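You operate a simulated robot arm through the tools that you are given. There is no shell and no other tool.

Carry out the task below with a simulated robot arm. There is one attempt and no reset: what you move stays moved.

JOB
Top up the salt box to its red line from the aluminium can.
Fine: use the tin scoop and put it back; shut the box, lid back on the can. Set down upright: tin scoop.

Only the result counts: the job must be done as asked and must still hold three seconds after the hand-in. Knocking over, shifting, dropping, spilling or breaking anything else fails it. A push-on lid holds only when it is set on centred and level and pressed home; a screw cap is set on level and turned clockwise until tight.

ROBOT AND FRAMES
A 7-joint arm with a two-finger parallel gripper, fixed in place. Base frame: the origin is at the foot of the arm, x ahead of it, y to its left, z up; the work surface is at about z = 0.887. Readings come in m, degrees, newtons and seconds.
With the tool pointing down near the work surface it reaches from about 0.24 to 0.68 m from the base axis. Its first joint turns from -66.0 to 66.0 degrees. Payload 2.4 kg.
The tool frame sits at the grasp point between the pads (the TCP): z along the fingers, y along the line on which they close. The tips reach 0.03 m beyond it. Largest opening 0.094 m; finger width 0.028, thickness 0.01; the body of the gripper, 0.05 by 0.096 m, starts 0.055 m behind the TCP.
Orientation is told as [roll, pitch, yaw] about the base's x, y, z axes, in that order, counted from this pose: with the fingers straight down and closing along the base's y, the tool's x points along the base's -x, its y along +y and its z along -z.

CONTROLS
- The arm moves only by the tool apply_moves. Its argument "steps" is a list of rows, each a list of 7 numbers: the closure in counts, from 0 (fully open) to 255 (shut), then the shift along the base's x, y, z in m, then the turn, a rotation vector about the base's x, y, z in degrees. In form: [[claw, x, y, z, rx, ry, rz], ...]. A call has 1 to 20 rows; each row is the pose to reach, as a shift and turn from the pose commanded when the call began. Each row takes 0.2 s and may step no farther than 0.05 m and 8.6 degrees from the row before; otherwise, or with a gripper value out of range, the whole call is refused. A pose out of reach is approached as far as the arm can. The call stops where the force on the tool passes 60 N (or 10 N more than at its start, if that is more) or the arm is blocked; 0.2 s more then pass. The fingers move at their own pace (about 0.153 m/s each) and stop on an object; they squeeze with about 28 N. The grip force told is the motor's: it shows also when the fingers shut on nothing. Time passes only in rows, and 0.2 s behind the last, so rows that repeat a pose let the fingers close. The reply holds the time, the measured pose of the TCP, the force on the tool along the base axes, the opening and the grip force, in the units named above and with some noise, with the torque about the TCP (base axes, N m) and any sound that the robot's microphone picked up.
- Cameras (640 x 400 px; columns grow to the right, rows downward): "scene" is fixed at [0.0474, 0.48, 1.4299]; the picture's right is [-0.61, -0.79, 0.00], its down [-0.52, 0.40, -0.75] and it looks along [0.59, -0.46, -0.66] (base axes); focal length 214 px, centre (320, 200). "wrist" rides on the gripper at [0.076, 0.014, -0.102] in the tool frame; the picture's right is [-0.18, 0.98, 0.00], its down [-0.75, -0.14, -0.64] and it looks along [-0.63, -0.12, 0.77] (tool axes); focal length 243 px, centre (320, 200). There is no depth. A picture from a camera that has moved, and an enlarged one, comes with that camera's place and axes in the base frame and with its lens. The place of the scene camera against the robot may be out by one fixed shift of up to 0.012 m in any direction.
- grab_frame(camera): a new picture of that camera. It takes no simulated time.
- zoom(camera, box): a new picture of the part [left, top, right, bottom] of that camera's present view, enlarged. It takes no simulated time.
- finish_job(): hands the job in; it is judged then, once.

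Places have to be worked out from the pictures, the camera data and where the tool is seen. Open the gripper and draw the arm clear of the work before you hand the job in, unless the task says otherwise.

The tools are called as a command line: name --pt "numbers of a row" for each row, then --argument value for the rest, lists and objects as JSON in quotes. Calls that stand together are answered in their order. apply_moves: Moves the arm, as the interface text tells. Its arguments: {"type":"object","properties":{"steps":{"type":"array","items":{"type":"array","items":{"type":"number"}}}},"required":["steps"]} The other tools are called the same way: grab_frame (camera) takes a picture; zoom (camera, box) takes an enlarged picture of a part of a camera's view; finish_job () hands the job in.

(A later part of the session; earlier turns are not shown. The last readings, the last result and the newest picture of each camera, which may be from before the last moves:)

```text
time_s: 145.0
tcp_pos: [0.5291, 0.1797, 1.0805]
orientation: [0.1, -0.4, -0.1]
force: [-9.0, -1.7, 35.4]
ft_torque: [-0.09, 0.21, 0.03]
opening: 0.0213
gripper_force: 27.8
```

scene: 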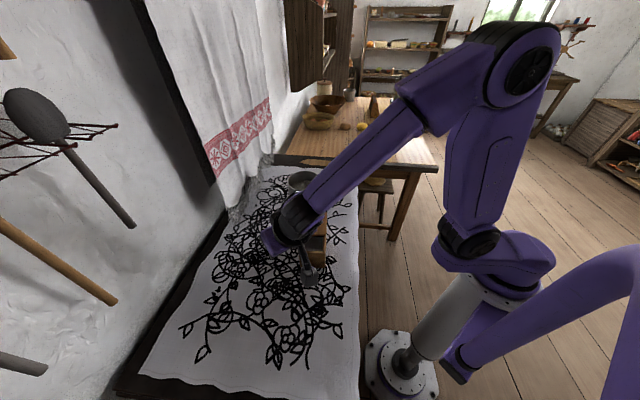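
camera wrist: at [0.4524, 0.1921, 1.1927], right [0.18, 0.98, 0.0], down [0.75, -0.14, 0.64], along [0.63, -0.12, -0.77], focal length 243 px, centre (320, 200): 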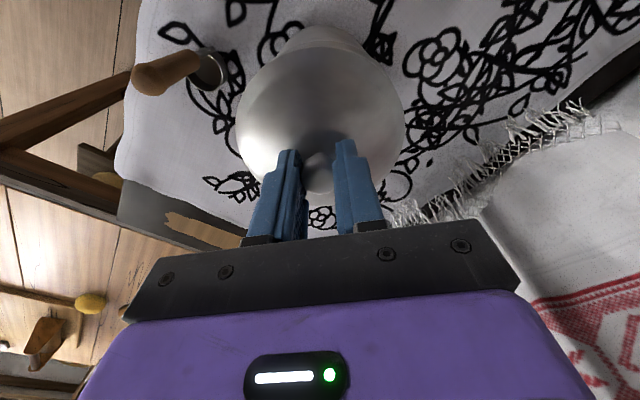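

Contact: 35 N up with −9 N in x, which suggests the lid is slightly too far in +x. I'll ease up 2 mm, shift −1 mm in x and press again.

apply_moves --pt "255 0 0 0.002 0 0 0" --pt "255 -0.001 0 0.002 0 0 0" --pt "255 -0.001 0 0 0 0 0" --pt "255 -0.001 0 -0.001 0 0 0" --pt "255 -0.001 0 -0.001 0 0 0"

zoom --camera "scene" --box '[275, 150, 345, 220]'

```text
time_s: 146.2
tcp_pos: [0.5272, 0.1797, 1.0807]
orientation: [0.1, -0.3, 0.0]
force: [-4.7, -1.7, 39.4]
ft_torque: [-0.15, 0.57, 0.01]
opening: 0.0213
gripper_force: 28.1
```

```text
5.71 times, centred on (310, 185) of scene
camera zoom: at [0.0466, 0.4798, 1.4301], right [-0.61, -0.79, 0.0], down [-0.52, 0.4, -0.75], along [0.6, -0.46, -0.66], focal length 1226 px, centre (377, 286)
```

zoom: 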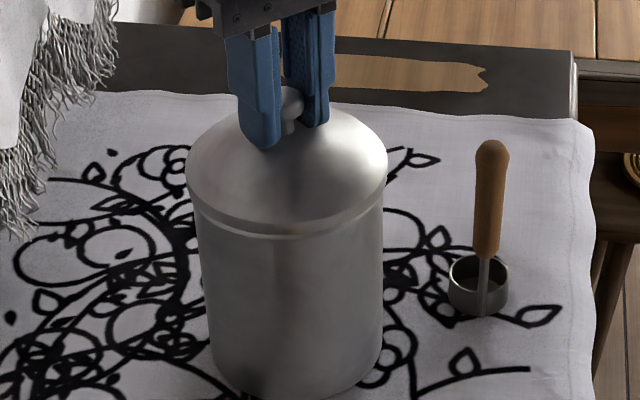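

The lid is resting on the rim but no snap was heard, and my grip adds torque. I'll release it gently, rise and check that it sits centred, then press from above with closed fingers.

apply_moves --pt "255 0 0 0.001 0 0 0" --pt "255 0 0 0.002 0 0 0" --pt "150 0 0 0.002 0 0 0" --pt "0 0 0 0.002 0 0 0" --pt "0 0 0 0.002 0 0 0" --pt "0 0 0 0.03 0 0 0" --pt "0 0 0 0.07 0 0 0" --pt "0 0 0 0.1 0 0 0" --pt "0 0 0 0.1 0 0 0"

zoom --camera "scene" --box '[260, 150, 380, 225]'

zoom --camera "wrist" --box '[250, 20, 400, 170]'

```text
time_s: 148.2
tcp_pos: [0.5266, 0.1803, 1.1773]
orientation: [0.0, 0.1, 0.1]
force: [0.1, -1.3, -0.2]
ft_torque: [0.01, 0.0, 0.02]
opening: 0.0942
gripper_force: 0.1
```

```text
5.33 times, centred on (320, 188) of scene
camera zoom: at [0.0474, 0.48, 1.4299], right [-0.61, -0.79, 0.0], down [-0.52, 0.4, -0.75], along [0.59, -0.46, -0.66], focal length 1144 px, centre (320, 267)
```

zoom: 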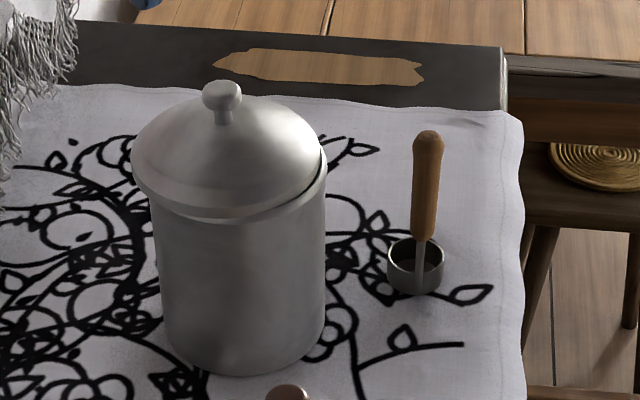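

```text
2.67 times, centred on (325, 95) of wrist
camera zoom: at [0.4509, 0.1942, 1.2783], right [0.18, 0.98, 0.0], down [0.75, -0.14, 0.64], along [0.63, -0.12, -0.77], focal length 647 px, centre (307, 480)
```

zoom: 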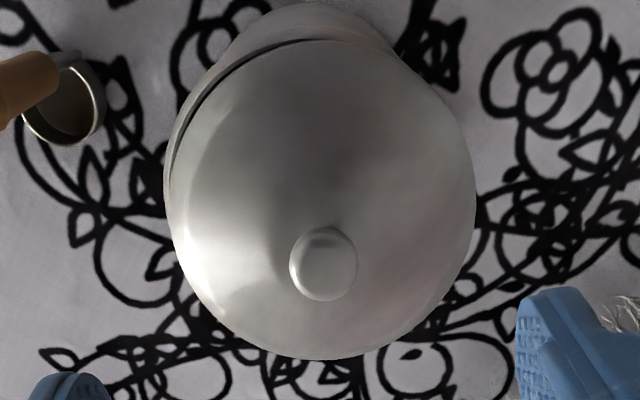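

After release the lid sits off-centre: a crescent of rim shows on the robot side, so it shifted about 6 mm toward (+x, +y) and did not engage. I'll look more closely before re-gripping.

zoom --camera "scene" --box '[280, 160, 325, 205]'

grab_frame --camera "wrist"

zoom --camera "wrist" --box '[280, 15, 380, 75]'

```text
8.89 times, centred on (302, 182) of scene
camera zoom: at [0.0474, 0.48, 1.4299], right [-0.61, -0.79, 0.0], down [-0.52, 0.4, -0.75], along [0.59, -0.46, -0.66], focal length 1906 px, centre (476, 356)
```

zoom: 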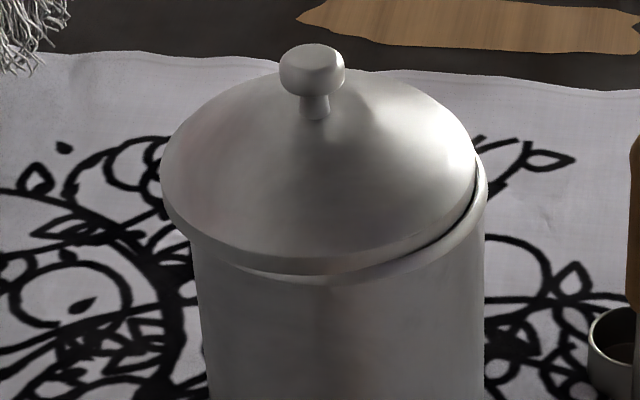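

```text
taken
camera wrist: at [0.4509, 0.1942, 1.2783], right [0.18, 0.98, 0.0], down [0.75, -0.14, 0.64], along [0.63, -0.12, -0.77], focal length 243 px, centre (320, 200)
```

wrist: 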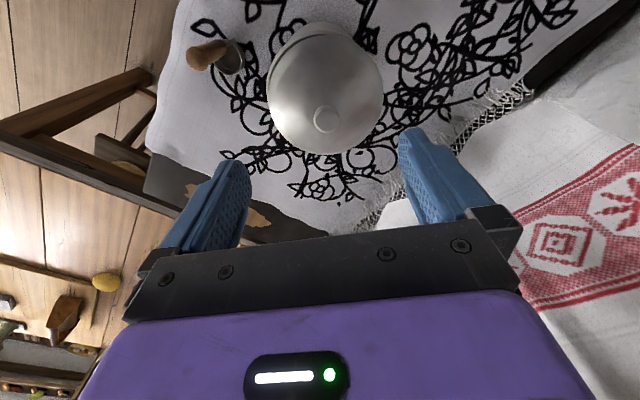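

```text
6.40 times, centred on (330, 45) of wrist
camera zoom: at [0.4509, 0.1942, 1.2783], right [0.18, 0.98, 0.0], down [0.75, -0.14, 0.64], along [0.63, -0.12, -0.77], focal length 1553 px, centre (256, 1192)
```

zoom: 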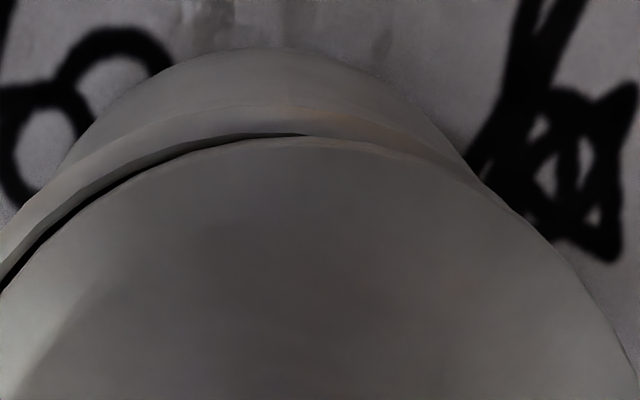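

The lid rests skewed on the rim: it is shifted about 6 mm and tipped down toward (+x, +y). I'll re-grip it carefully, starting above its present knob position near (0.533, 0.1845).

apply_moves --pt "0 0.003 0.002 -0.03 0 0 0" --pt "0 0.006 0.0043 -0.06 0 0 0" --pt "0 0.006 0.0043 -0.078 0 0 0" --pt "0 0.006 0.0043 -0.078 0 0 0"

zoom --camera "wrist" --box '[240, 60, 400, 220]'

zoom --camera "scene" --box '[275, 140, 345, 210]'

```text
time_s: 149.2
tcp_pos: [0.5321, 0.1852, 1.0992]
orientation: [0.0, 0.0, 0.0]
force: [-0.3, 0.8, -0.6]
ft_torque: [0.01, 0.01, -0.01]
opening: 0.0937
gripper_force: 0.0
```

```text
2.50 times, centred on (320, 140) of wrist
camera zoom: at [0.4565, 0.1987, 1.2023], right [0.18, 0.98, 0.0], down [0.75, -0.14, 0.64], along [0.63, -0.12, -0.77], focal length 606 px, centre (320, 350)
```

zoom: 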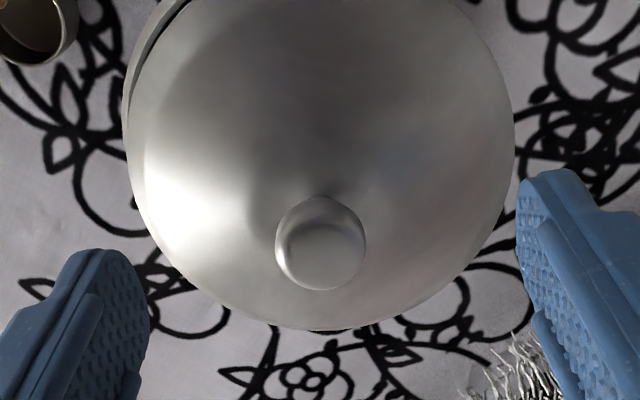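

```text
5.71 times, centred on (310, 175) of scene
camera zoom: at [0.0474, 0.4801, 1.4299], right [-0.61, -0.79, 0.0], down [-0.52, 0.4, -0.75], along [0.59, -0.46, -0.66], focal length 1226 px, centre (377, 343)
```

zoom: 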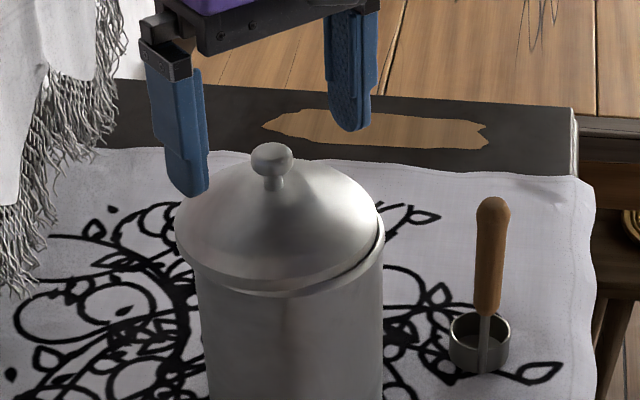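

The knob is aligned: (0.5332, 0.1845) against TCP (0.5325, 0.1847). I'll descend 18 mm and close gently.

apply_moves --pt "0 0 0 -0.008 0 0 0" --pt "0 0 0 -0.016 0 0 0" --pt "130 0 0 -0.017 0 0 0" --pt "170 0 0 -0.017 0 0 0" --pt "190 0 0 -0.017 0 0 0" --pt "255 0 0 -0.017 0 0 0" --pt "255 0 0 -0.017 0 0 0"

zoom --camera "wrist" --box '[240, 60, 400, 220]'

```text
time_s: 150.8
tcp_pos: [0.5318, 0.1835, 1.0819]
orientation: [0.0, 0.1, 0.0]
force: [0.5, -0.1, 0.3]
ft_torque: [0.04, -0.01, 0.03]
opening: 0.0215
gripper_force: 27.8
```

```text
2.50 times, centred on (320, 140) of wrist
camera zoom: at [0.4568, 0.198, 1.1848], right [0.18, 0.98, 0.0], down [0.75, -0.14, 0.64], along [0.63, -0.12, -0.77], focal length 606 px, centre (320, 350)
```

zoom: 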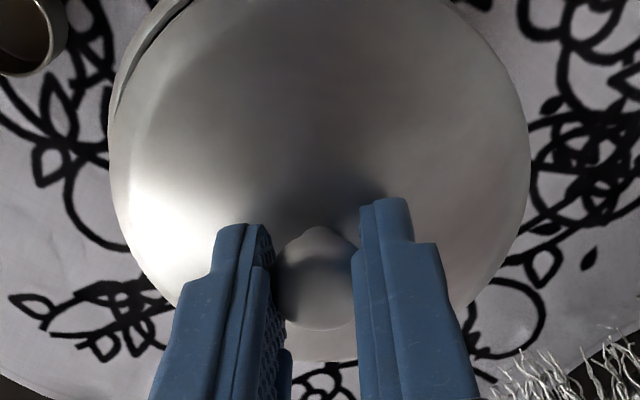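

Gripped. I'll lift it clear and check whether it hangs level.

apply_moves --pt "255 0 0 0.008 0 0 0" --pt "255 0 0 0.03 0 0 0" --pt "255 0 0 0.06 0 0 0" --pt "255 0 0 0.085 0 0 0" --pt "255 0 0 0.085 0 0 0"

zoom --camera "scene" --box '[270, 110, 350, 190]'

zoom --camera "scene" --box '[280, 165, 330, 215]'

```text
time_s: 152.0
tcp_pos: [0.5332, 0.1847, 1.1679]
orientation: [0.1, 0.1, 0.0]
force: [-0.1, 0.0, -1.1]
ft_torque: [-0.05, -0.01, 0.0]
opening: 0.0212
gripper_force: 28.2
```

```text
5.00 times, centred on (310, 150) of scene
camera zoom: at [0.0474, 0.4801, 1.4299], right [-0.61, -0.79, 0.0], down [-0.52, 0.4, -0.75], along [0.59, -0.46, -0.66], focal length 1072 px, centre (370, 450)
```

zoom: 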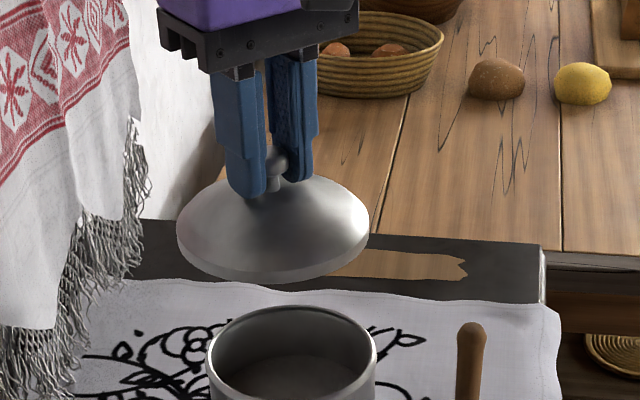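

```text
8.00 times, centred on (305, 190) of scene
camera zoom: at [0.0474, 0.4801, 1.4299], right [-0.61, -0.79, 0.0], down [-0.52, 0.4, -0.75], along [0.59, -0.46, -0.66], focal length 1716 px, centre (440, 280)
```

zoom: 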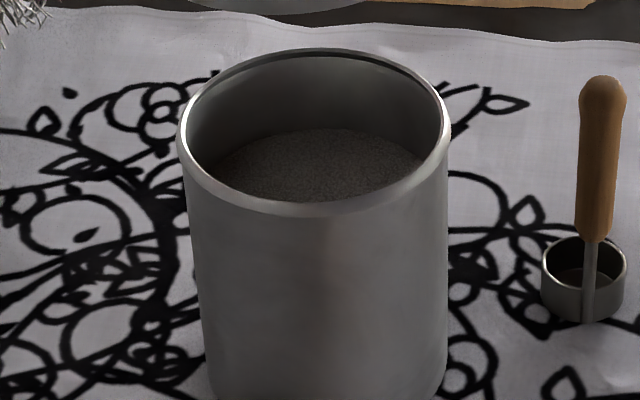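

The lid hangs roughly level. From the rim in several frames I get a can centre of (0.5297, 0.180), and the scene columns put the lid 6.4 mm off, which agrees. I'll shift by (−0.0035, −0.0047) and lower to just above the rim.

apply_moves --pt "255 -0.0035 -0.0047 0 0 0 0" --pt "255 -0.0035 -0.0047 -0.03 0 0 0" --pt "255 -0.0035 -0.0047 -0.055 0 0 0" --pt "255 -0.0035 -0.0047 -0.075 0 0 0" --pt "255 -0.0035 -0.0047 -0.075 0 0 0"

zoom --camera "scene" --box '[280, 160, 325, 205]'

grab_frame --camera "wrist"

```text
time_s: 153.2
tcp_pos: [0.5291, 0.18, 1.0921]
orientation: [0.0, 0.0, 0.0]
force: [0.4, 0.3, -0.3]
ft_torque: [-0.03, 0.02, -0.01]
opening: 0.0213
gripper_force: 27.7
```

```text
8.89 times, centred on (302, 182) of scene
camera zoom: at [0.0474, 0.4801, 1.4299], right [-0.61, -0.79, 0.0], down [-0.52, 0.4, -0.75], along [0.59, -0.46, -0.66], focal length 1906 px, centre (476, 356)
```

zoom: 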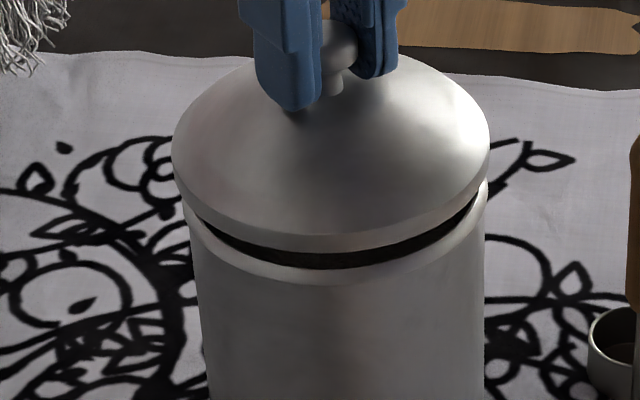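

```text
taken
camera wrist: at [0.4538, 0.1945, 1.1944], right [0.18, 0.98, 0.0], down [0.75, -0.14, 0.64], along [0.63, -0.12, -0.77], focal length 243 px, centre (320, 200)
```

wrist: 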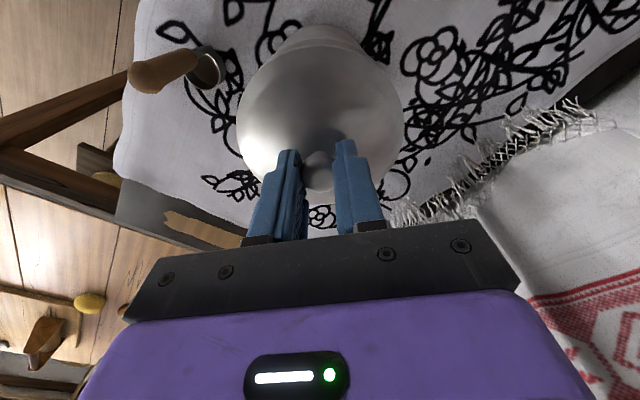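

The lid hovers about 1 cm over the rim and looks about 1 mm left of the can axis in the scene view. I'll check the wrist view of the near edge.

zoom --camera "wrist" --box '[230, 15, 410, 135]'

zoom --camera "wrist" --box '[270, 15, 370, 75]'

zoom --camera "scene" --box '[281, 175, 299, 193]'

zoom --camera "scene" --box '[308, 172, 326, 190]'

```text
3.33 times, centred on (320, 75) of wrist
camera zoom: at [0.4538, 0.1945, 1.1944], right [0.18, 0.98, 0.0], down [0.75, -0.14, 0.64], along [0.63, -0.12, -0.77], focal length 809 px, centre (320, 617)
```

zoom: 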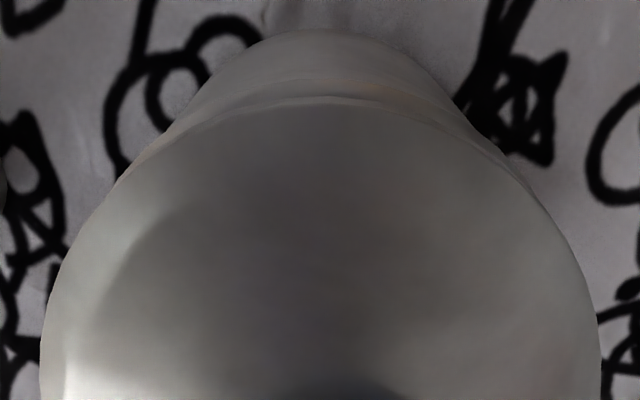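

```text
6.40 times, centred on (320, 45) of wrist
camera zoom: at [0.4538, 0.1945, 1.1944], right [0.18, 0.98, 0.0], down [0.75, -0.14, 0.64], along [0.63, -0.12, -0.77], focal length 1553 px, centre (320, 1192)
```

zoom: 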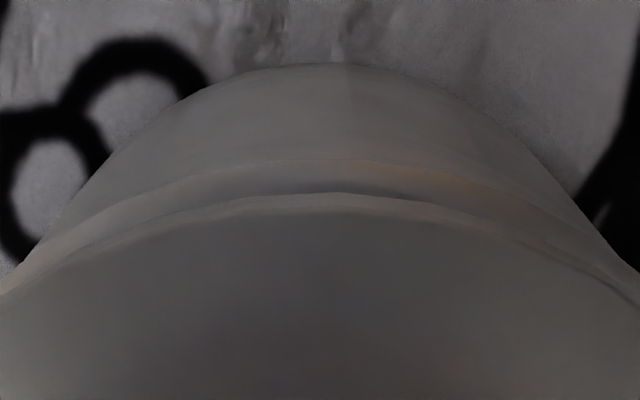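

```text
16.00 times, centred on (290, 184) of scene
camera zoom: at [0.0474, 0.4801, 1.4299], right [-0.61, -0.79, 0.0], down [-0.52, 0.4, -0.75], along [0.59, -0.46, -0.66], focal length 3432 px, centre (800, 456)
```

zoom: 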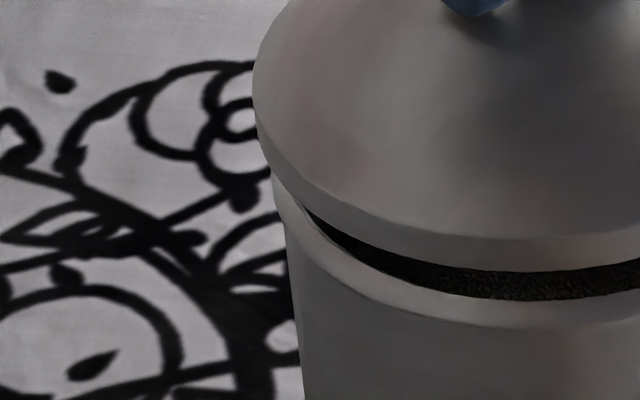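

```text
16.00 times, centred on (317, 181) of scene
camera zoom: at [0.0474, 0.4801, 1.4299], right [-0.61, -0.79, 0.0], down [-0.52, 0.4, -0.75], along [0.59, -0.46, -0.66], focal length 3432 px, centre (368, 504)
```

zoom: 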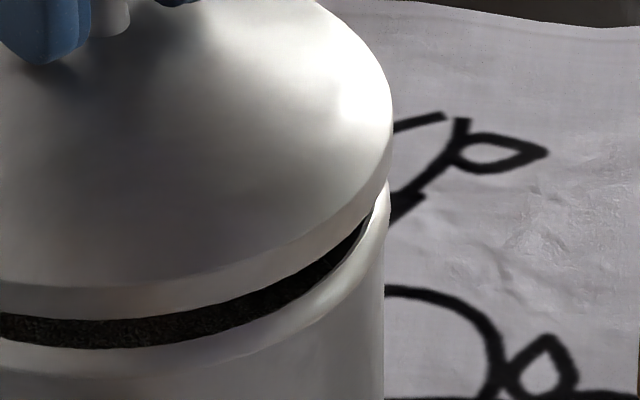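

The wrist view shows the near rim peeking out past the lid edge, so the lid is still about 2 mm too far in +x, which matches the earlier −x contact force. I'll shift −1.8 mm in x, lower 4 mm and re-measure.

apply_moves --pt "255 -0.0018 0 0 0 0 0" --pt "255 -0.0018 0 -0.002 0 0 0" --pt "255 -0.0018 0 -0.004 0 0 0" --pt "255 -0.0018 0 -0.004 0 0 0"

zoom --camera "wrist" --box '[270, 15, 370, 75]'

zoom --camera "scene" --box '[280, 160, 325, 205]'

```text
time_s: 154.2
tcp_pos: [0.5277, 0.1787, 1.0888]
orientation: [0.0, 0.0, 0.0]
force: [-0.7, 0.2, -0.5]
ft_torque: [-0.01, 0.0, -0.01]
opening: 0.0211
gripper_force: 28.2
```

```text
6.40 times, centred on (320, 45) of wrist
camera zoom: at [0.4518, 0.1937, 1.1908], right [0.18, 0.98, 0.0], down [0.75, -0.14, 0.64], along [0.63, -0.12, -0.77], focal length 1553 px, centre (320, 1192)
```

zoom: 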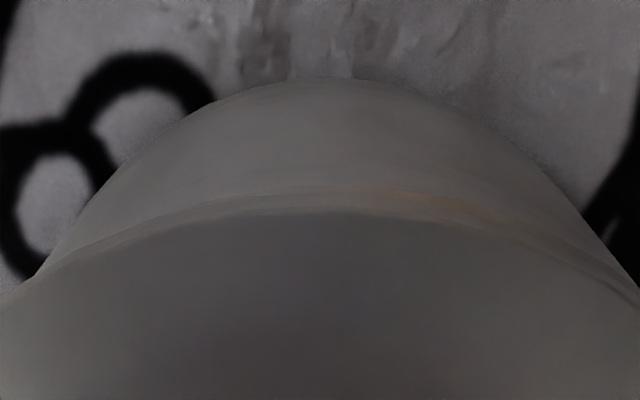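

```text
8.89 times, centred on (302, 182) of scene
camera zoom: at [0.0474, 0.4801, 1.4299], right [-0.61, -0.79, 0.0], down [-0.52, 0.4, -0.75], along [0.59, -0.46, -0.66], focal length 1906 px, centre (476, 356)
```

zoom: 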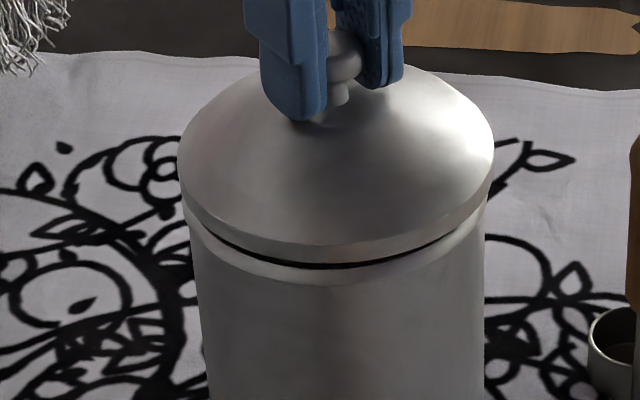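

In the scene view the lid is now centred on the rim (columns 335.5 and 335). I'll zoom in on the front and side gaps to check the other axis.

zoom --camera "scene" --box '[293, 182, 313, 202]'

zoom --camera "scene" --box '[281, 175, 299, 193]'

zoom --camera "scene" --box '[308, 172, 326, 190]'

zoom --camera "wrist" --box '[230, 15, 410, 135]'

```text
16.00 times, centred on (303, 192) of scene
camera zoom: at [0.0474, 0.4801, 1.4299], right [-0.61, -0.79, 0.0], down [-0.52, 0.4, -0.75], along [0.59, -0.46, -0.66], focal length 3432 px, centre (592, 328)
```

zoom: 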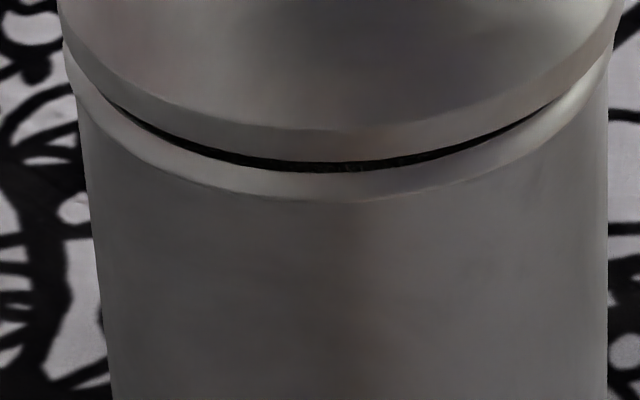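

```text
16.00 times, centred on (290, 184) of scene
camera zoom: at [0.0474, 0.4801, 1.4299], right [-0.61, -0.79, 0.0], down [-0.52, 0.4, -0.75], along [0.59, -0.46, -0.66], focal length 3432 px, centre (800, 456)
```

zoom: 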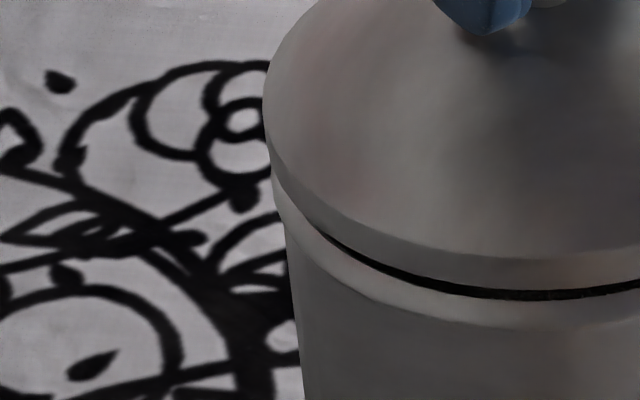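

```text
16.00 times, centred on (317, 181) of scene
camera zoom: at [0.0474, 0.4801, 1.4299], right [-0.61, -0.79, 0.0], down [-0.52, 0.4, -0.75], along [0.59, -0.46, -0.66], focal length 3432 px, centre (368, 504)
```

zoom: 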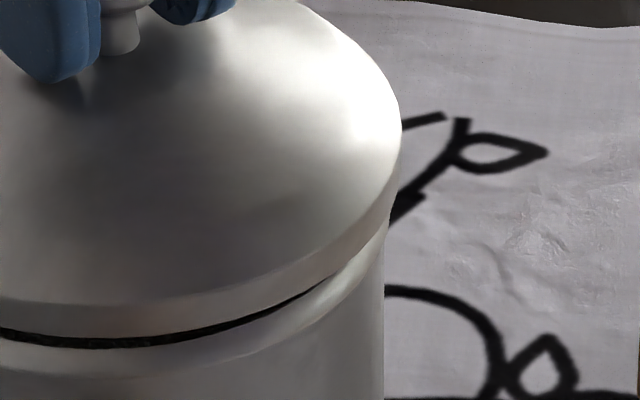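

```text
3.33 times, centred on (320, 75) of wrist
camera zoom: at [0.4518, 0.1937, 1.1908], right [0.18, 0.98, 0.0], down [0.75, -0.14, 0.64], along [0.63, -0.12, -0.77], focal length 809 px, centre (320, 617)
```

zoom: 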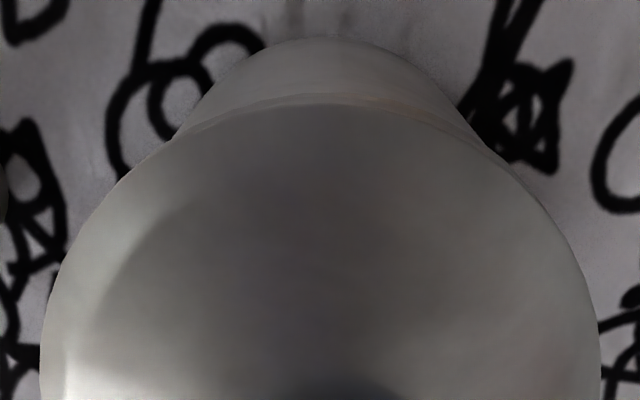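

The lid hangs level and is centred across the scene view, but along the viewing direction it's still about 2 mm too far away, toward (+x, −y). I'll shift (−0.0018, +0.0014) and recheck.

apply_moves --pt "255 -0.0009 0.0007 0 0 0 0" --pt "255 -0.0018 0.0014 0 0 0 0" --pt "255 -0.0018 0.0014 0 0 0 0"

zoom --camera "wrist" --box '[230, 15, 410, 135]'

zoom --camera "wrist" --box '[270, 15, 370, 75]'

zoom --camera "scene" --box '[293, 182, 313, 202]'

```text
time_s: 155.0
tcp_pos: [0.5261, 0.1817, 1.0886]
orientation: [0.0, 0.0, -0.1]
force: [0.1, -0.8, 0.1]
ft_torque: [0.03, -0.03, 0.0]
opening: 0.0213
gripper_force: 28.1
```

```text
3.33 times, centred on (320, 75) of wrist
camera zoom: at [0.4503, 0.1957, 1.1913], right [0.18, 0.98, 0.0], down [0.75, -0.14, 0.64], along [0.63, -0.12, -0.77], focal length 809 px, centre (320, 617)
```

zoom: 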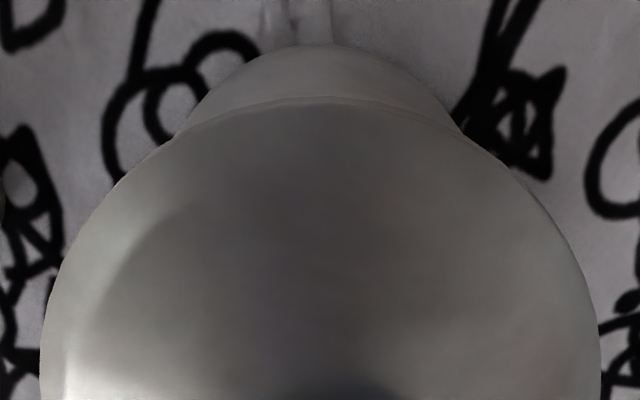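

```text
6.40 times, centred on (320, 45) of wrist
camera zoom: at [0.4503, 0.1957, 1.1913], right [0.18, 0.98, 0.0], down [0.75, -0.14, 0.64], along [0.63, -0.12, -0.77], focal length 1553 px, centre (320, 1192)
```

zoom: 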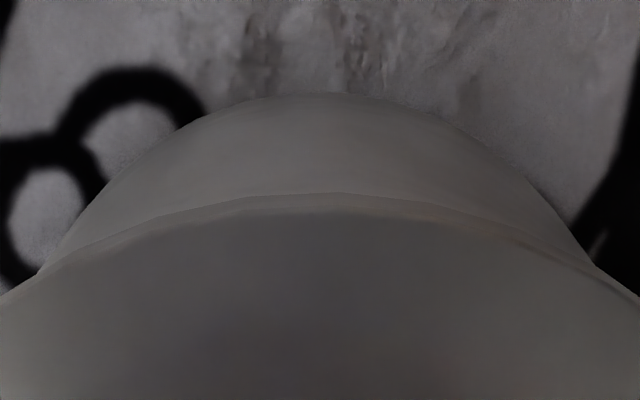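

```text
16.00 times, centred on (303, 192) of scene
camera zoom: at [0.0474, 0.4801, 1.4299], right [-0.61, -0.79, 0.0], down [-0.52, 0.4, -0.75], along [0.59, -0.46, -0.66], focal length 3432 px, centre (592, 328)
```

zoom: 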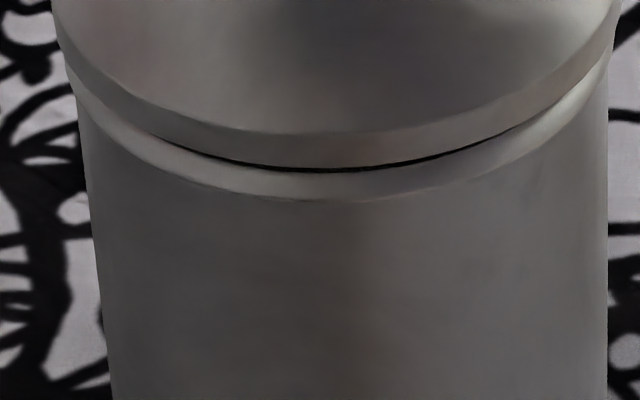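

Now no rim shows on the near side, and the front gap looks right for a centred lid. A last trim of (−0.0005, −0.0006) for the scene columns, then I'll lower in 1 mm steps toward contact.

apply_moves --pt "255 -0.0005 -0.0006 0 0 0 0" --pt "255 -0.0005 -0.0006 -0.0015 0 0 0" --pt "255 -0.0005 -0.0006 -0.003 0 0 0" --pt "255 -0.0005 -0.0006 -0.004 0 0 0" --pt "255 -0.0005 -0.0006 -0.005 0 0 0" --pt "255 -0.0005 -0.0006 -0.005 0 0 0"

zoom --camera "scene" --box '[293, 182, 313, 202]'

```text
time_s: 156.4
tcp_pos: [0.5251, 0.1789, 1.0833]
orientation: [0.0, 0.0, 0.0]
force: [-0.2, -0.1, -0.8]
ft_torque: [-0.05, 0.02, 0.0]
opening: 0.0215
gripper_force: 27.6
```

```text
16.00 times, centred on (303, 192) of scene
camera zoom: at [0.0474, 0.4801, 1.4299], right [-0.61, -0.79, 0.0], down [-0.52, 0.4, -0.75], along [0.59, -0.46, -0.66], focal length 3432 px, centre (592, 328)
```

zoom: 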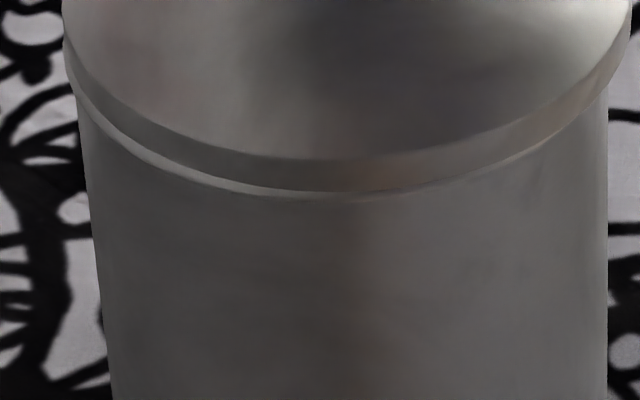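

The arm settled about 2 mm differently this time: the lid is now about 1.1 mm right of the can axis in the scene view. I'll nudge (+0.0007, +0.0009) and check both views again.

apply_moves --pt "255 0.0004 0.0005 0 0 0 0" --pt "255 0.0007 0.0009 0 0 0 0" --pt "255 0.0007 0.0009 0 0 0 0"

zoom --camera "scene" --box '[293, 182, 313, 202]'

zoom --camera "wrist" --box '[270, 15, 370, 75]'

zoom --camera "wrist" --box '[230, 15, 410, 135]'

```text
time_s: 157.2
tcp_pos: [0.5255, 0.1804, 1.0829]
orientation: [0.1, 0.0, 0.1]
force: [-0.8, 0.0, -0.9]
ft_torque: [0.0, 0.02, -0.01]
opening: 0.0213
gripper_force: 28.1
```

```text
16.00 times, centred on (303, 192) of scene
camera zoom: at [0.0474, 0.4801, 1.4299], right [-0.61, -0.79, 0.0], down [-0.52, 0.4, -0.75], along [0.59, -0.46, -0.66], focal length 3432 px, centre (592, 328)
```

zoom: 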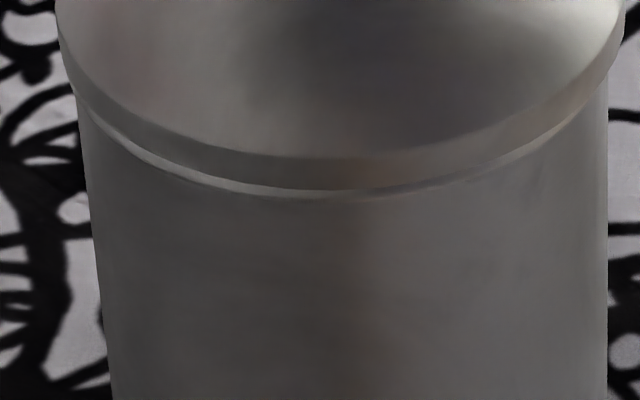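

```text
6.40 times, centred on (320, 45) of wrist
camera zoom: at [0.4497, 0.1954, 1.1861], right [0.18, 0.98, 0.0], down [0.75, -0.14, 0.64], along [0.63, -0.12, -0.77], focal length 1553 px, centre (320, 1192)
```

zoom: 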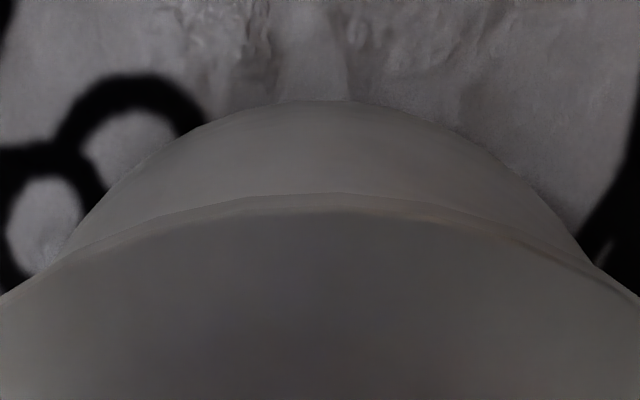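

```text
3.33 times, centred on (320, 75) of wrist
camera zoom: at [0.4497, 0.1954, 1.1861], right [0.18, 0.98, 0.0], down [0.75, -0.14, 0.64], along [0.63, -0.12, -0.77], focal length 809 px, centre (320, 617)
```

zoom: 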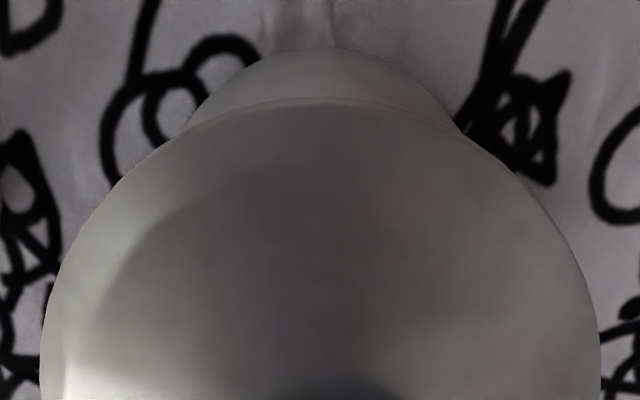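

The scene columns now agree (lid 339, can 341). To check depth I'll compare with the very first picture, where the seated lid's knob was at (234, 95) in this same zoom window.

zoom --camera "scene" --box '[260, 150, 380, 225]'

zoom --camera "scene" --box '[275, 155, 335, 195]'

```text
5.33 times, centred on (320, 188) of scene
camera zoom: at [0.0474, 0.4801, 1.4299], right [-0.61, -0.79, 0.0], down [-0.52, 0.4, -0.75], along [0.59, -0.46, -0.66], focal length 1144 px, centre (320, 267)
```

zoom: 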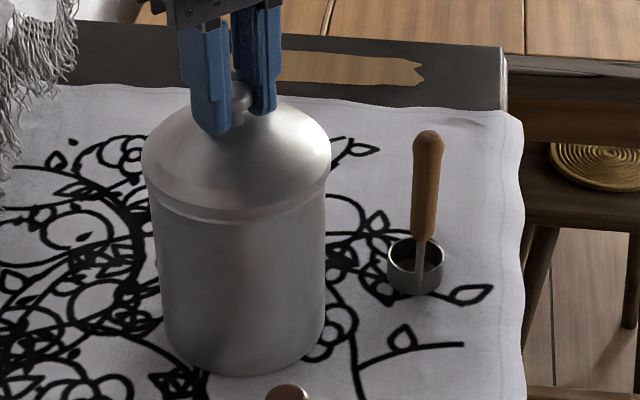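

```text
10.00 times, centred on (305, 175) of scene
camera zoom: at [0.0474, 0.4801, 1.4299], right [-0.61, -0.79, 0.0], down [-0.52, 0.4, -0.75], along [0.59, -0.46, -0.66], focal length 2145 px, centre (470, 450)
```

zoom: 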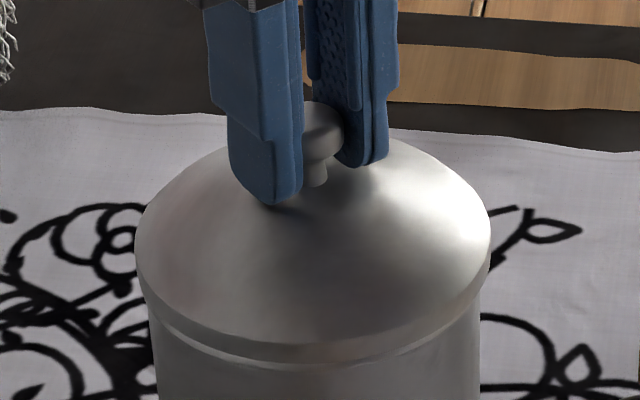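

The lid outline (142–330) matches the first picture's seated lid (143–330) closely. I'll lower in 1 mm steps and watch the contact forces.

apply_moves --pt "255 0 0 -0.001 0 0 0" --pt "255 0 0 -0.002 0 0 0" --pt "255 0 0 -0.003 0 0 0" --pt "255 0 0 -0.003 0 0 0"

```text
time_s: 158.2
tcp_pos: [0.5258, 0.1806, 1.0836]
orientation: [0.1, -0.3, 0.0]
force: [-1.8, -2.2, 29.1]
ft_torque: [-0.08, 0.38, -0.03]
opening: 0.0214
gripper_force: 28.0
```

Contact at 29 N with little side force, but the height suggests the skirt may be sitting on the rim on one side. I'll look at the edge all round.

zoom --camera "scene" --box '[293, 182, 313, 202]'

zoom --camera "scene" --box '[281, 170, 299, 190]'

zoom --camera "scene" --box '[308, 170, 326, 190]'

zoom --camera "wrist" --box '[270, 15, 370, 75]'

```text
16.00 times, centred on (303, 192) of scene
camera zoom: at [0.0468, 0.4798, 1.43], right [-0.61, -0.79, 0.0], down [-0.52, 0.4, -0.75], along [0.6, -0.46, -0.66], focal length 3432 px, centre (592, 328)
```

zoom: 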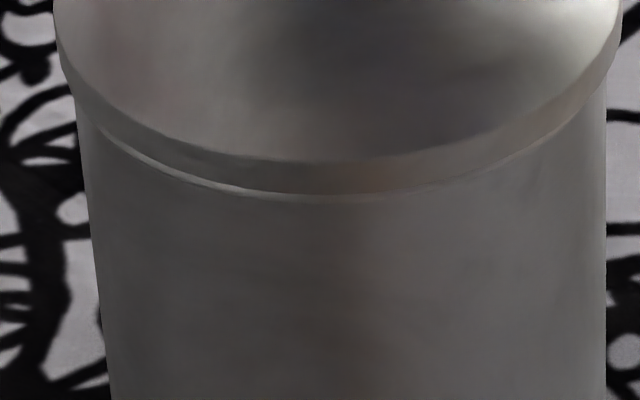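

```text
16.00 times, centred on (290, 180) of scene
camera zoom: at [0.0468, 0.4798, 1.43], right [-0.61, -0.79, 0.0], down [-0.52, 0.4, -0.75], along [0.6, -0.46, -0.66], focal length 3432 px, centre (800, 520)
```

zoom: 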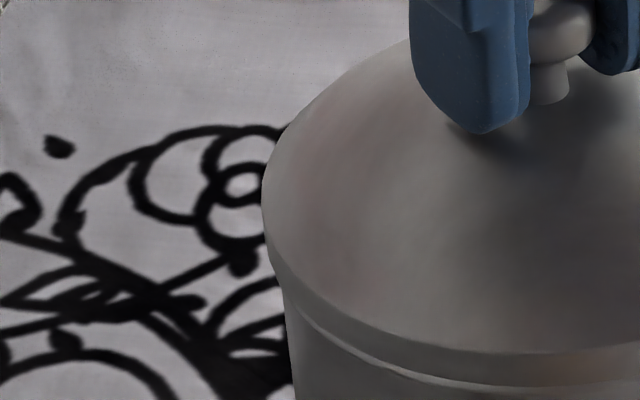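

```text
16.00 times, centred on (317, 180) of scene
camera zoom: at [0.0468, 0.4798, 1.43], right [-0.61, -0.79, 0.0], down [-0.52, 0.4, -0.75], along [0.6, -0.46, -0.66], focal length 3432 px, centre (368, 520)
```

zoom: 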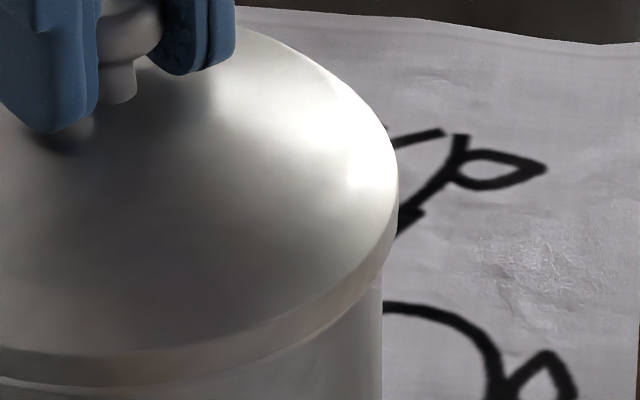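

```text
6.40 times, centred on (320, 45) of wrist
camera zoom: at [0.4495, 0.1952, 1.1842], right [0.18, 0.98, 0.0], down [0.75, -0.14, 0.65], along [0.64, -0.12, -0.76], focal length 1553 px, centre (320, 1192)
```

zoom: 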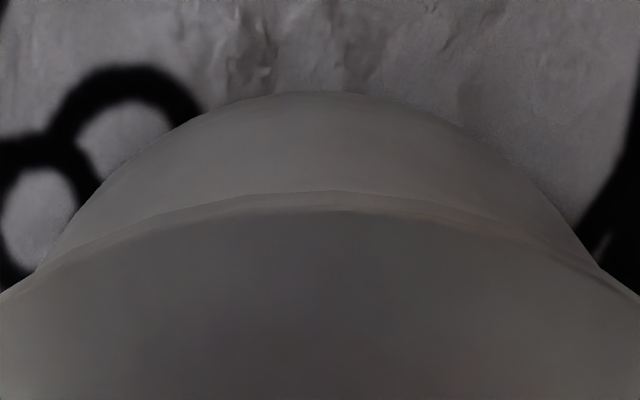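

The outline looks centred now. I'll press further in small steps up to about 50 N and listen for the snap.

apply_moves --pt "255 0 0 -0.0005 0 0 0" --pt "255 0 0 -0.001 0 0 0" --pt "255 0 0 -0.0015 0 0 0" --pt "255 0 0 -0.0015 0 0 0"

```text
time_s: 159.2
tcp_pos: [0.5262, 0.1815, 1.0806]
orientation: [0.1, -0.3, 0.0]
force: [-2.2, -1.7, 32.9]
ft_torque: [-0.09, -0.01, -0.01]
opening: 0.0214
gripper_force: 27.7
```

The lid settled about 3 mm lower and the torque vanished, so it's now evenly on the rim. I'll press harder.

apply_moves --pt "255 0 0 -0.0005 0 0 0" --pt "255 0 0 -0.001 0 0 0" --pt "255 0 0 -0.0015 0 0 0" --pt "255 0 0 -0.002 0 0 0" --pt "255 0 0 -0.002 0 0 0"

zoom --camera "scene" --box '[293, 182, 313, 202]'

```text
time_s: 160.4
tcp_pos: [0.5264, 0.18, 1.0808]
orientation: [0.0, -0.4, 0.0]
force: [-2.8, -3.0, 36.4]
ft_torque: [-0.14, 0.24, 0.0]
opening: 0.0211
gripper_force: 27.7
```

```text
16.00 times, centred on (303, 192) of scene
camera zoom: at [0.0467, 0.4798, 1.4301], right [-0.61, -0.79, 0.0], down [-0.52, 0.4, -0.75], along [0.6, -0.46, -0.66], focal length 3432 px, centre (592, 328)
```

zoom: 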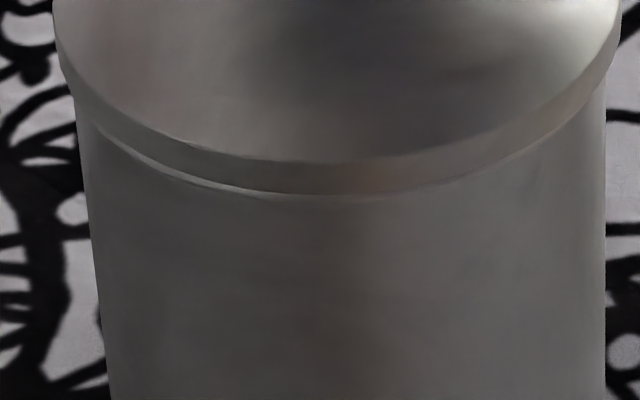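

The force levels off near 36 N, so the knob is slipping in the pads and I can't press harder this way. I'll unload to near zero before releasing, so the lid isn't disturbed.

apply_moves --pt "255 0 0 0.0007 0 0 0" --pt "255 0 0 0.0014 0 0 0" --pt "255 0 0 0.002 0 0 0" --pt "255 0 0 0.002 0 0 0"

```text
time_s: 161.4
tcp_pos: [0.527, 0.1812, 1.0795]
orientation: [0.0, -0.1, 0.1]
force: [-1.3, -4.3, 27.3]
ft_torque: [-0.05, -0.21, 0.04]
opening: 0.0212
gripper_force: 28.1
```

apply_moves --pt "255 0 0 0.0007 0 0 0" --pt "255 0 0 0.0014 0 0 0" --pt "255 0 0 0.0014 0 0 0"

```text
time_s: 162.2
tcp_pos: [0.5258, 0.1828, 1.0792]
orientation: [0.0, 0.0, 0.1]
force: [-1.3, -1.1, 14.8]
ft_torque: [0.06, -0.48, -0.08]
opening: 0.0215
gripper_force: 28.2
```

apply_moves --pt "255 0 0 0.0006 0 0 0" --pt "255 0 0 0.0012 0 0 0" --pt "255 0 0 0.0012 0 0 0"

```text
time_s: 163.0
tcp_pos: [0.5246, 0.182, 1.08]
orientation: [-0.2, 0.2, -0.1]
force: [0.2, 0.2, 0.2]
ft_torque: [-0.02, -0.05, 0.02]
opening: 0.0215
gripper_force: 27.9
```

The load is gone. I'll look at the seat before opening.

zoom --camera "scene" --box '[293, 182, 313, 202]'

zoom --camera "scene" --box '[280, 160, 325, 205]'

zoom --camera "wrist" --box '[230, 15, 410, 135]'

```text
16.00 times, centred on (303, 192) of scene
camera zoom: at [0.0474, 0.4801, 1.4299], right [-0.61, -0.79, 0.0], down [-0.52, 0.4, -0.75], along [0.59, -0.46, -0.66], focal length 3432 px, centre (592, 328)
```

zoom: 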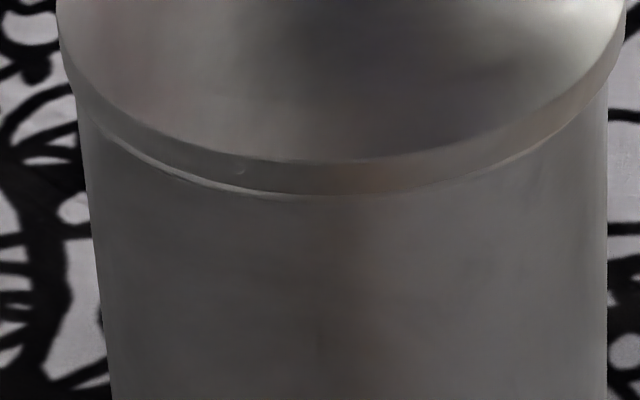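

```text
8.89 times, centred on (302, 182) of scene
camera zoom: at [0.0474, 0.4801, 1.4299], right [-0.61, -0.79, 0.0], down [-0.52, 0.4, -0.75], along [0.59, -0.46, -0.66], focal length 1906 px, centre (476, 356)
```

zoom: 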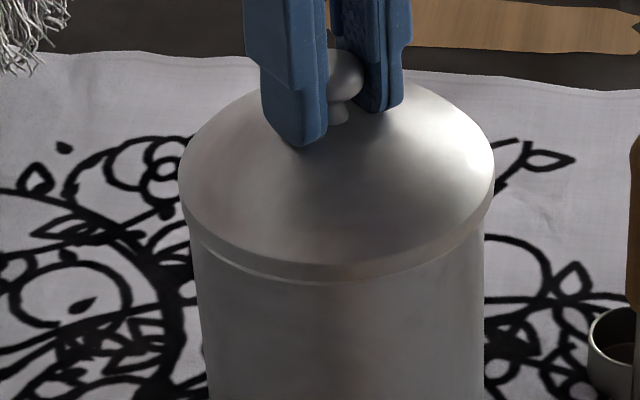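

```text
3.33 times, centred on (320, 75) of wrist
camera zoom: at [0.4501, 0.1957, 1.1828], right [0.18, 0.98, 0.0], down [0.76, -0.14, 0.64], along [0.63, -0.12, -0.77], focal length 809 px, centre (320, 617)
```

zoom: 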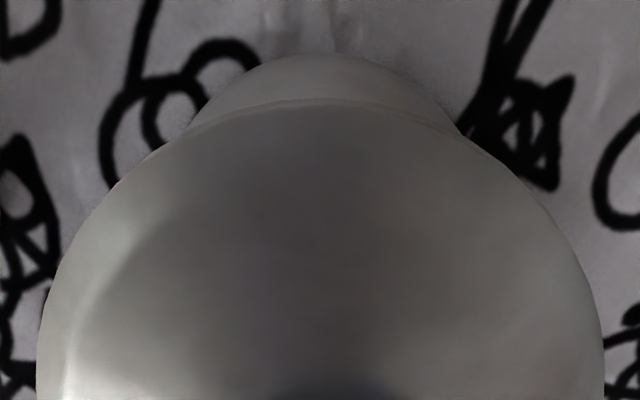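

The lid is now resting evenly on the rim, centred (341 against 342) and level, just not pressed home. I'll open the fingers slowly with no load on them.

apply_moves --pt "200 0 0 0 0 0 0" --pt "194 0 0 0 0 0 0" --pt "188 0 0 0 0 0 0" --pt "180 0 0 0 0 0 0" --pt "160 0 0 0 0 0 0" --pt "130 0 0 0 0 0 0" --pt "90 0 0 0 0 0 0" --pt "40 0 0 0 0 0 0" --pt "0 0 0 0 0 0 0"

zoom --camera "scene" --box '[280, 160, 325, 205]'

zoom --camera "wrist" --box '[220, 15, 420, 205]'

```text
time_s: 165.0
tcp_pos: [0.5262, 0.1817, 1.0806]
orientation: [0.0, 0.0, 0.0]
force: [-0.2, -0.1, 0.8]
ft_torque: [-0.01, 0.0, -0.04]
opening: 0.0939
gripper_force: 0.1
heard: snap
```

```text
8.89 times, centred on (302, 182) of scene
camera zoom: at [0.0474, 0.48, 1.4299], right [-0.61, -0.79, 0.0], down [-0.52, 0.4, -0.75], along [0.59, -0.46, -0.66], focal length 1906 px, centre (476, 356)
```

zoom: 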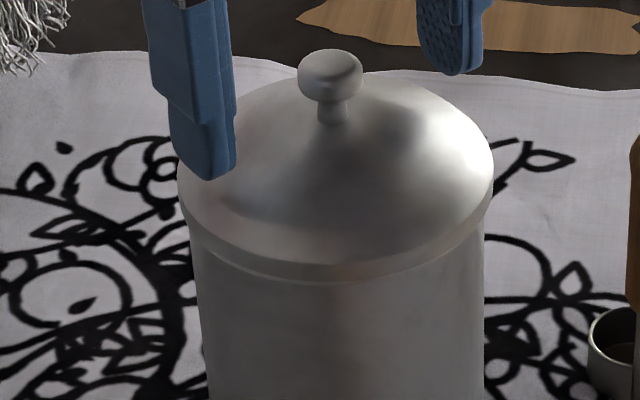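

```text
2.11 times, centred on (320, 110) of wrist
camera zoom: at [0.4505, 0.1957, 1.1836], right [0.18, 0.98, 0.0], down [0.75, -0.14, 0.64], along [0.63, -0.12, -0.77], focal length 511 px, centre (320, 390)
```

zoom: 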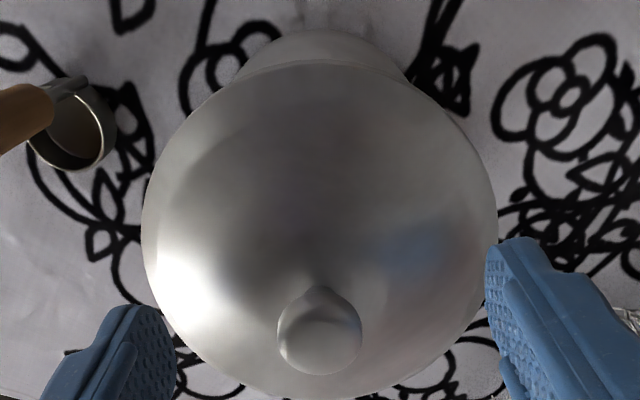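

A snap was heard as the fingers let go, and the lid looks level and centred, with the knob back at its original place in the picture. I'll inspect the seam closely.

zoom --camera "scene" --box '[293, 182, 313, 202]'

zoom --camera "scene" --box '[260, 150, 380, 225]'

zoom --camera "wrist" --box '[270, 15, 370, 75]'

```text
16.00 times, centred on (303, 192) of scene
camera zoom: at [0.0474, 0.48, 1.4299], right [-0.61, -0.79, 0.0], down [-0.52, 0.4, -0.75], along [0.59, -0.46, -0.66], focal length 3432 px, centre (592, 328)
```

zoom: 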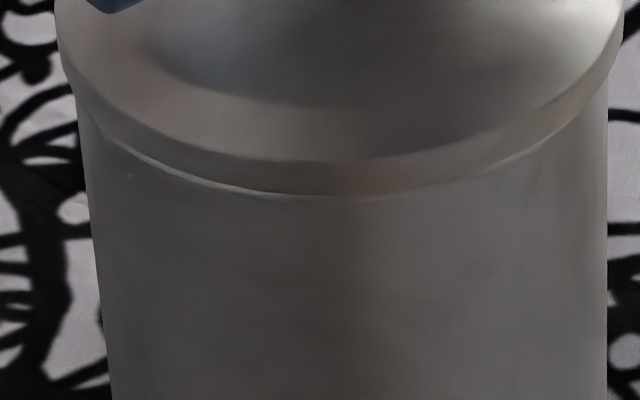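

```text
5.33 times, centred on (320, 188) of scene
camera zoom: at [0.0474, 0.48, 1.4299], right [-0.61, -0.79, 0.0], down [-0.52, 0.4, -0.75], along [0.59, -0.46, -0.66], focal length 1144 px, centre (320, 267)
```

zoom: 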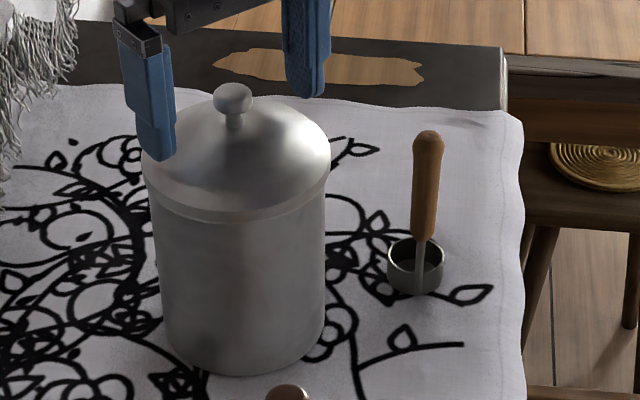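

```text
6.40 times, centred on (320, 45) of wrist
camera zoom: at [0.4505, 0.1957, 1.1836], right [0.18, 0.98, 0.0], down [0.75, -0.14, 0.64], along [0.63, -0.12, -0.77], focal length 1553 px, centre (320, 1192)
```

zoom: 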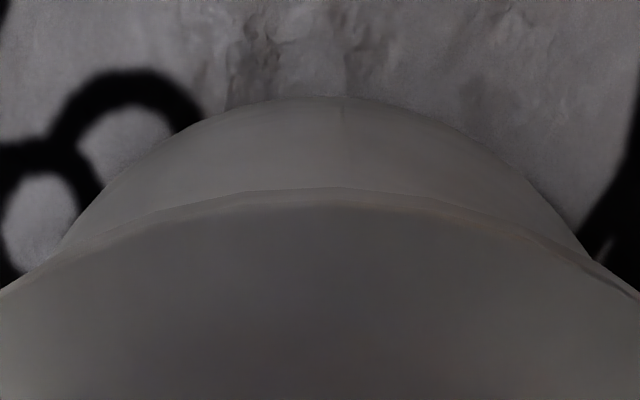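

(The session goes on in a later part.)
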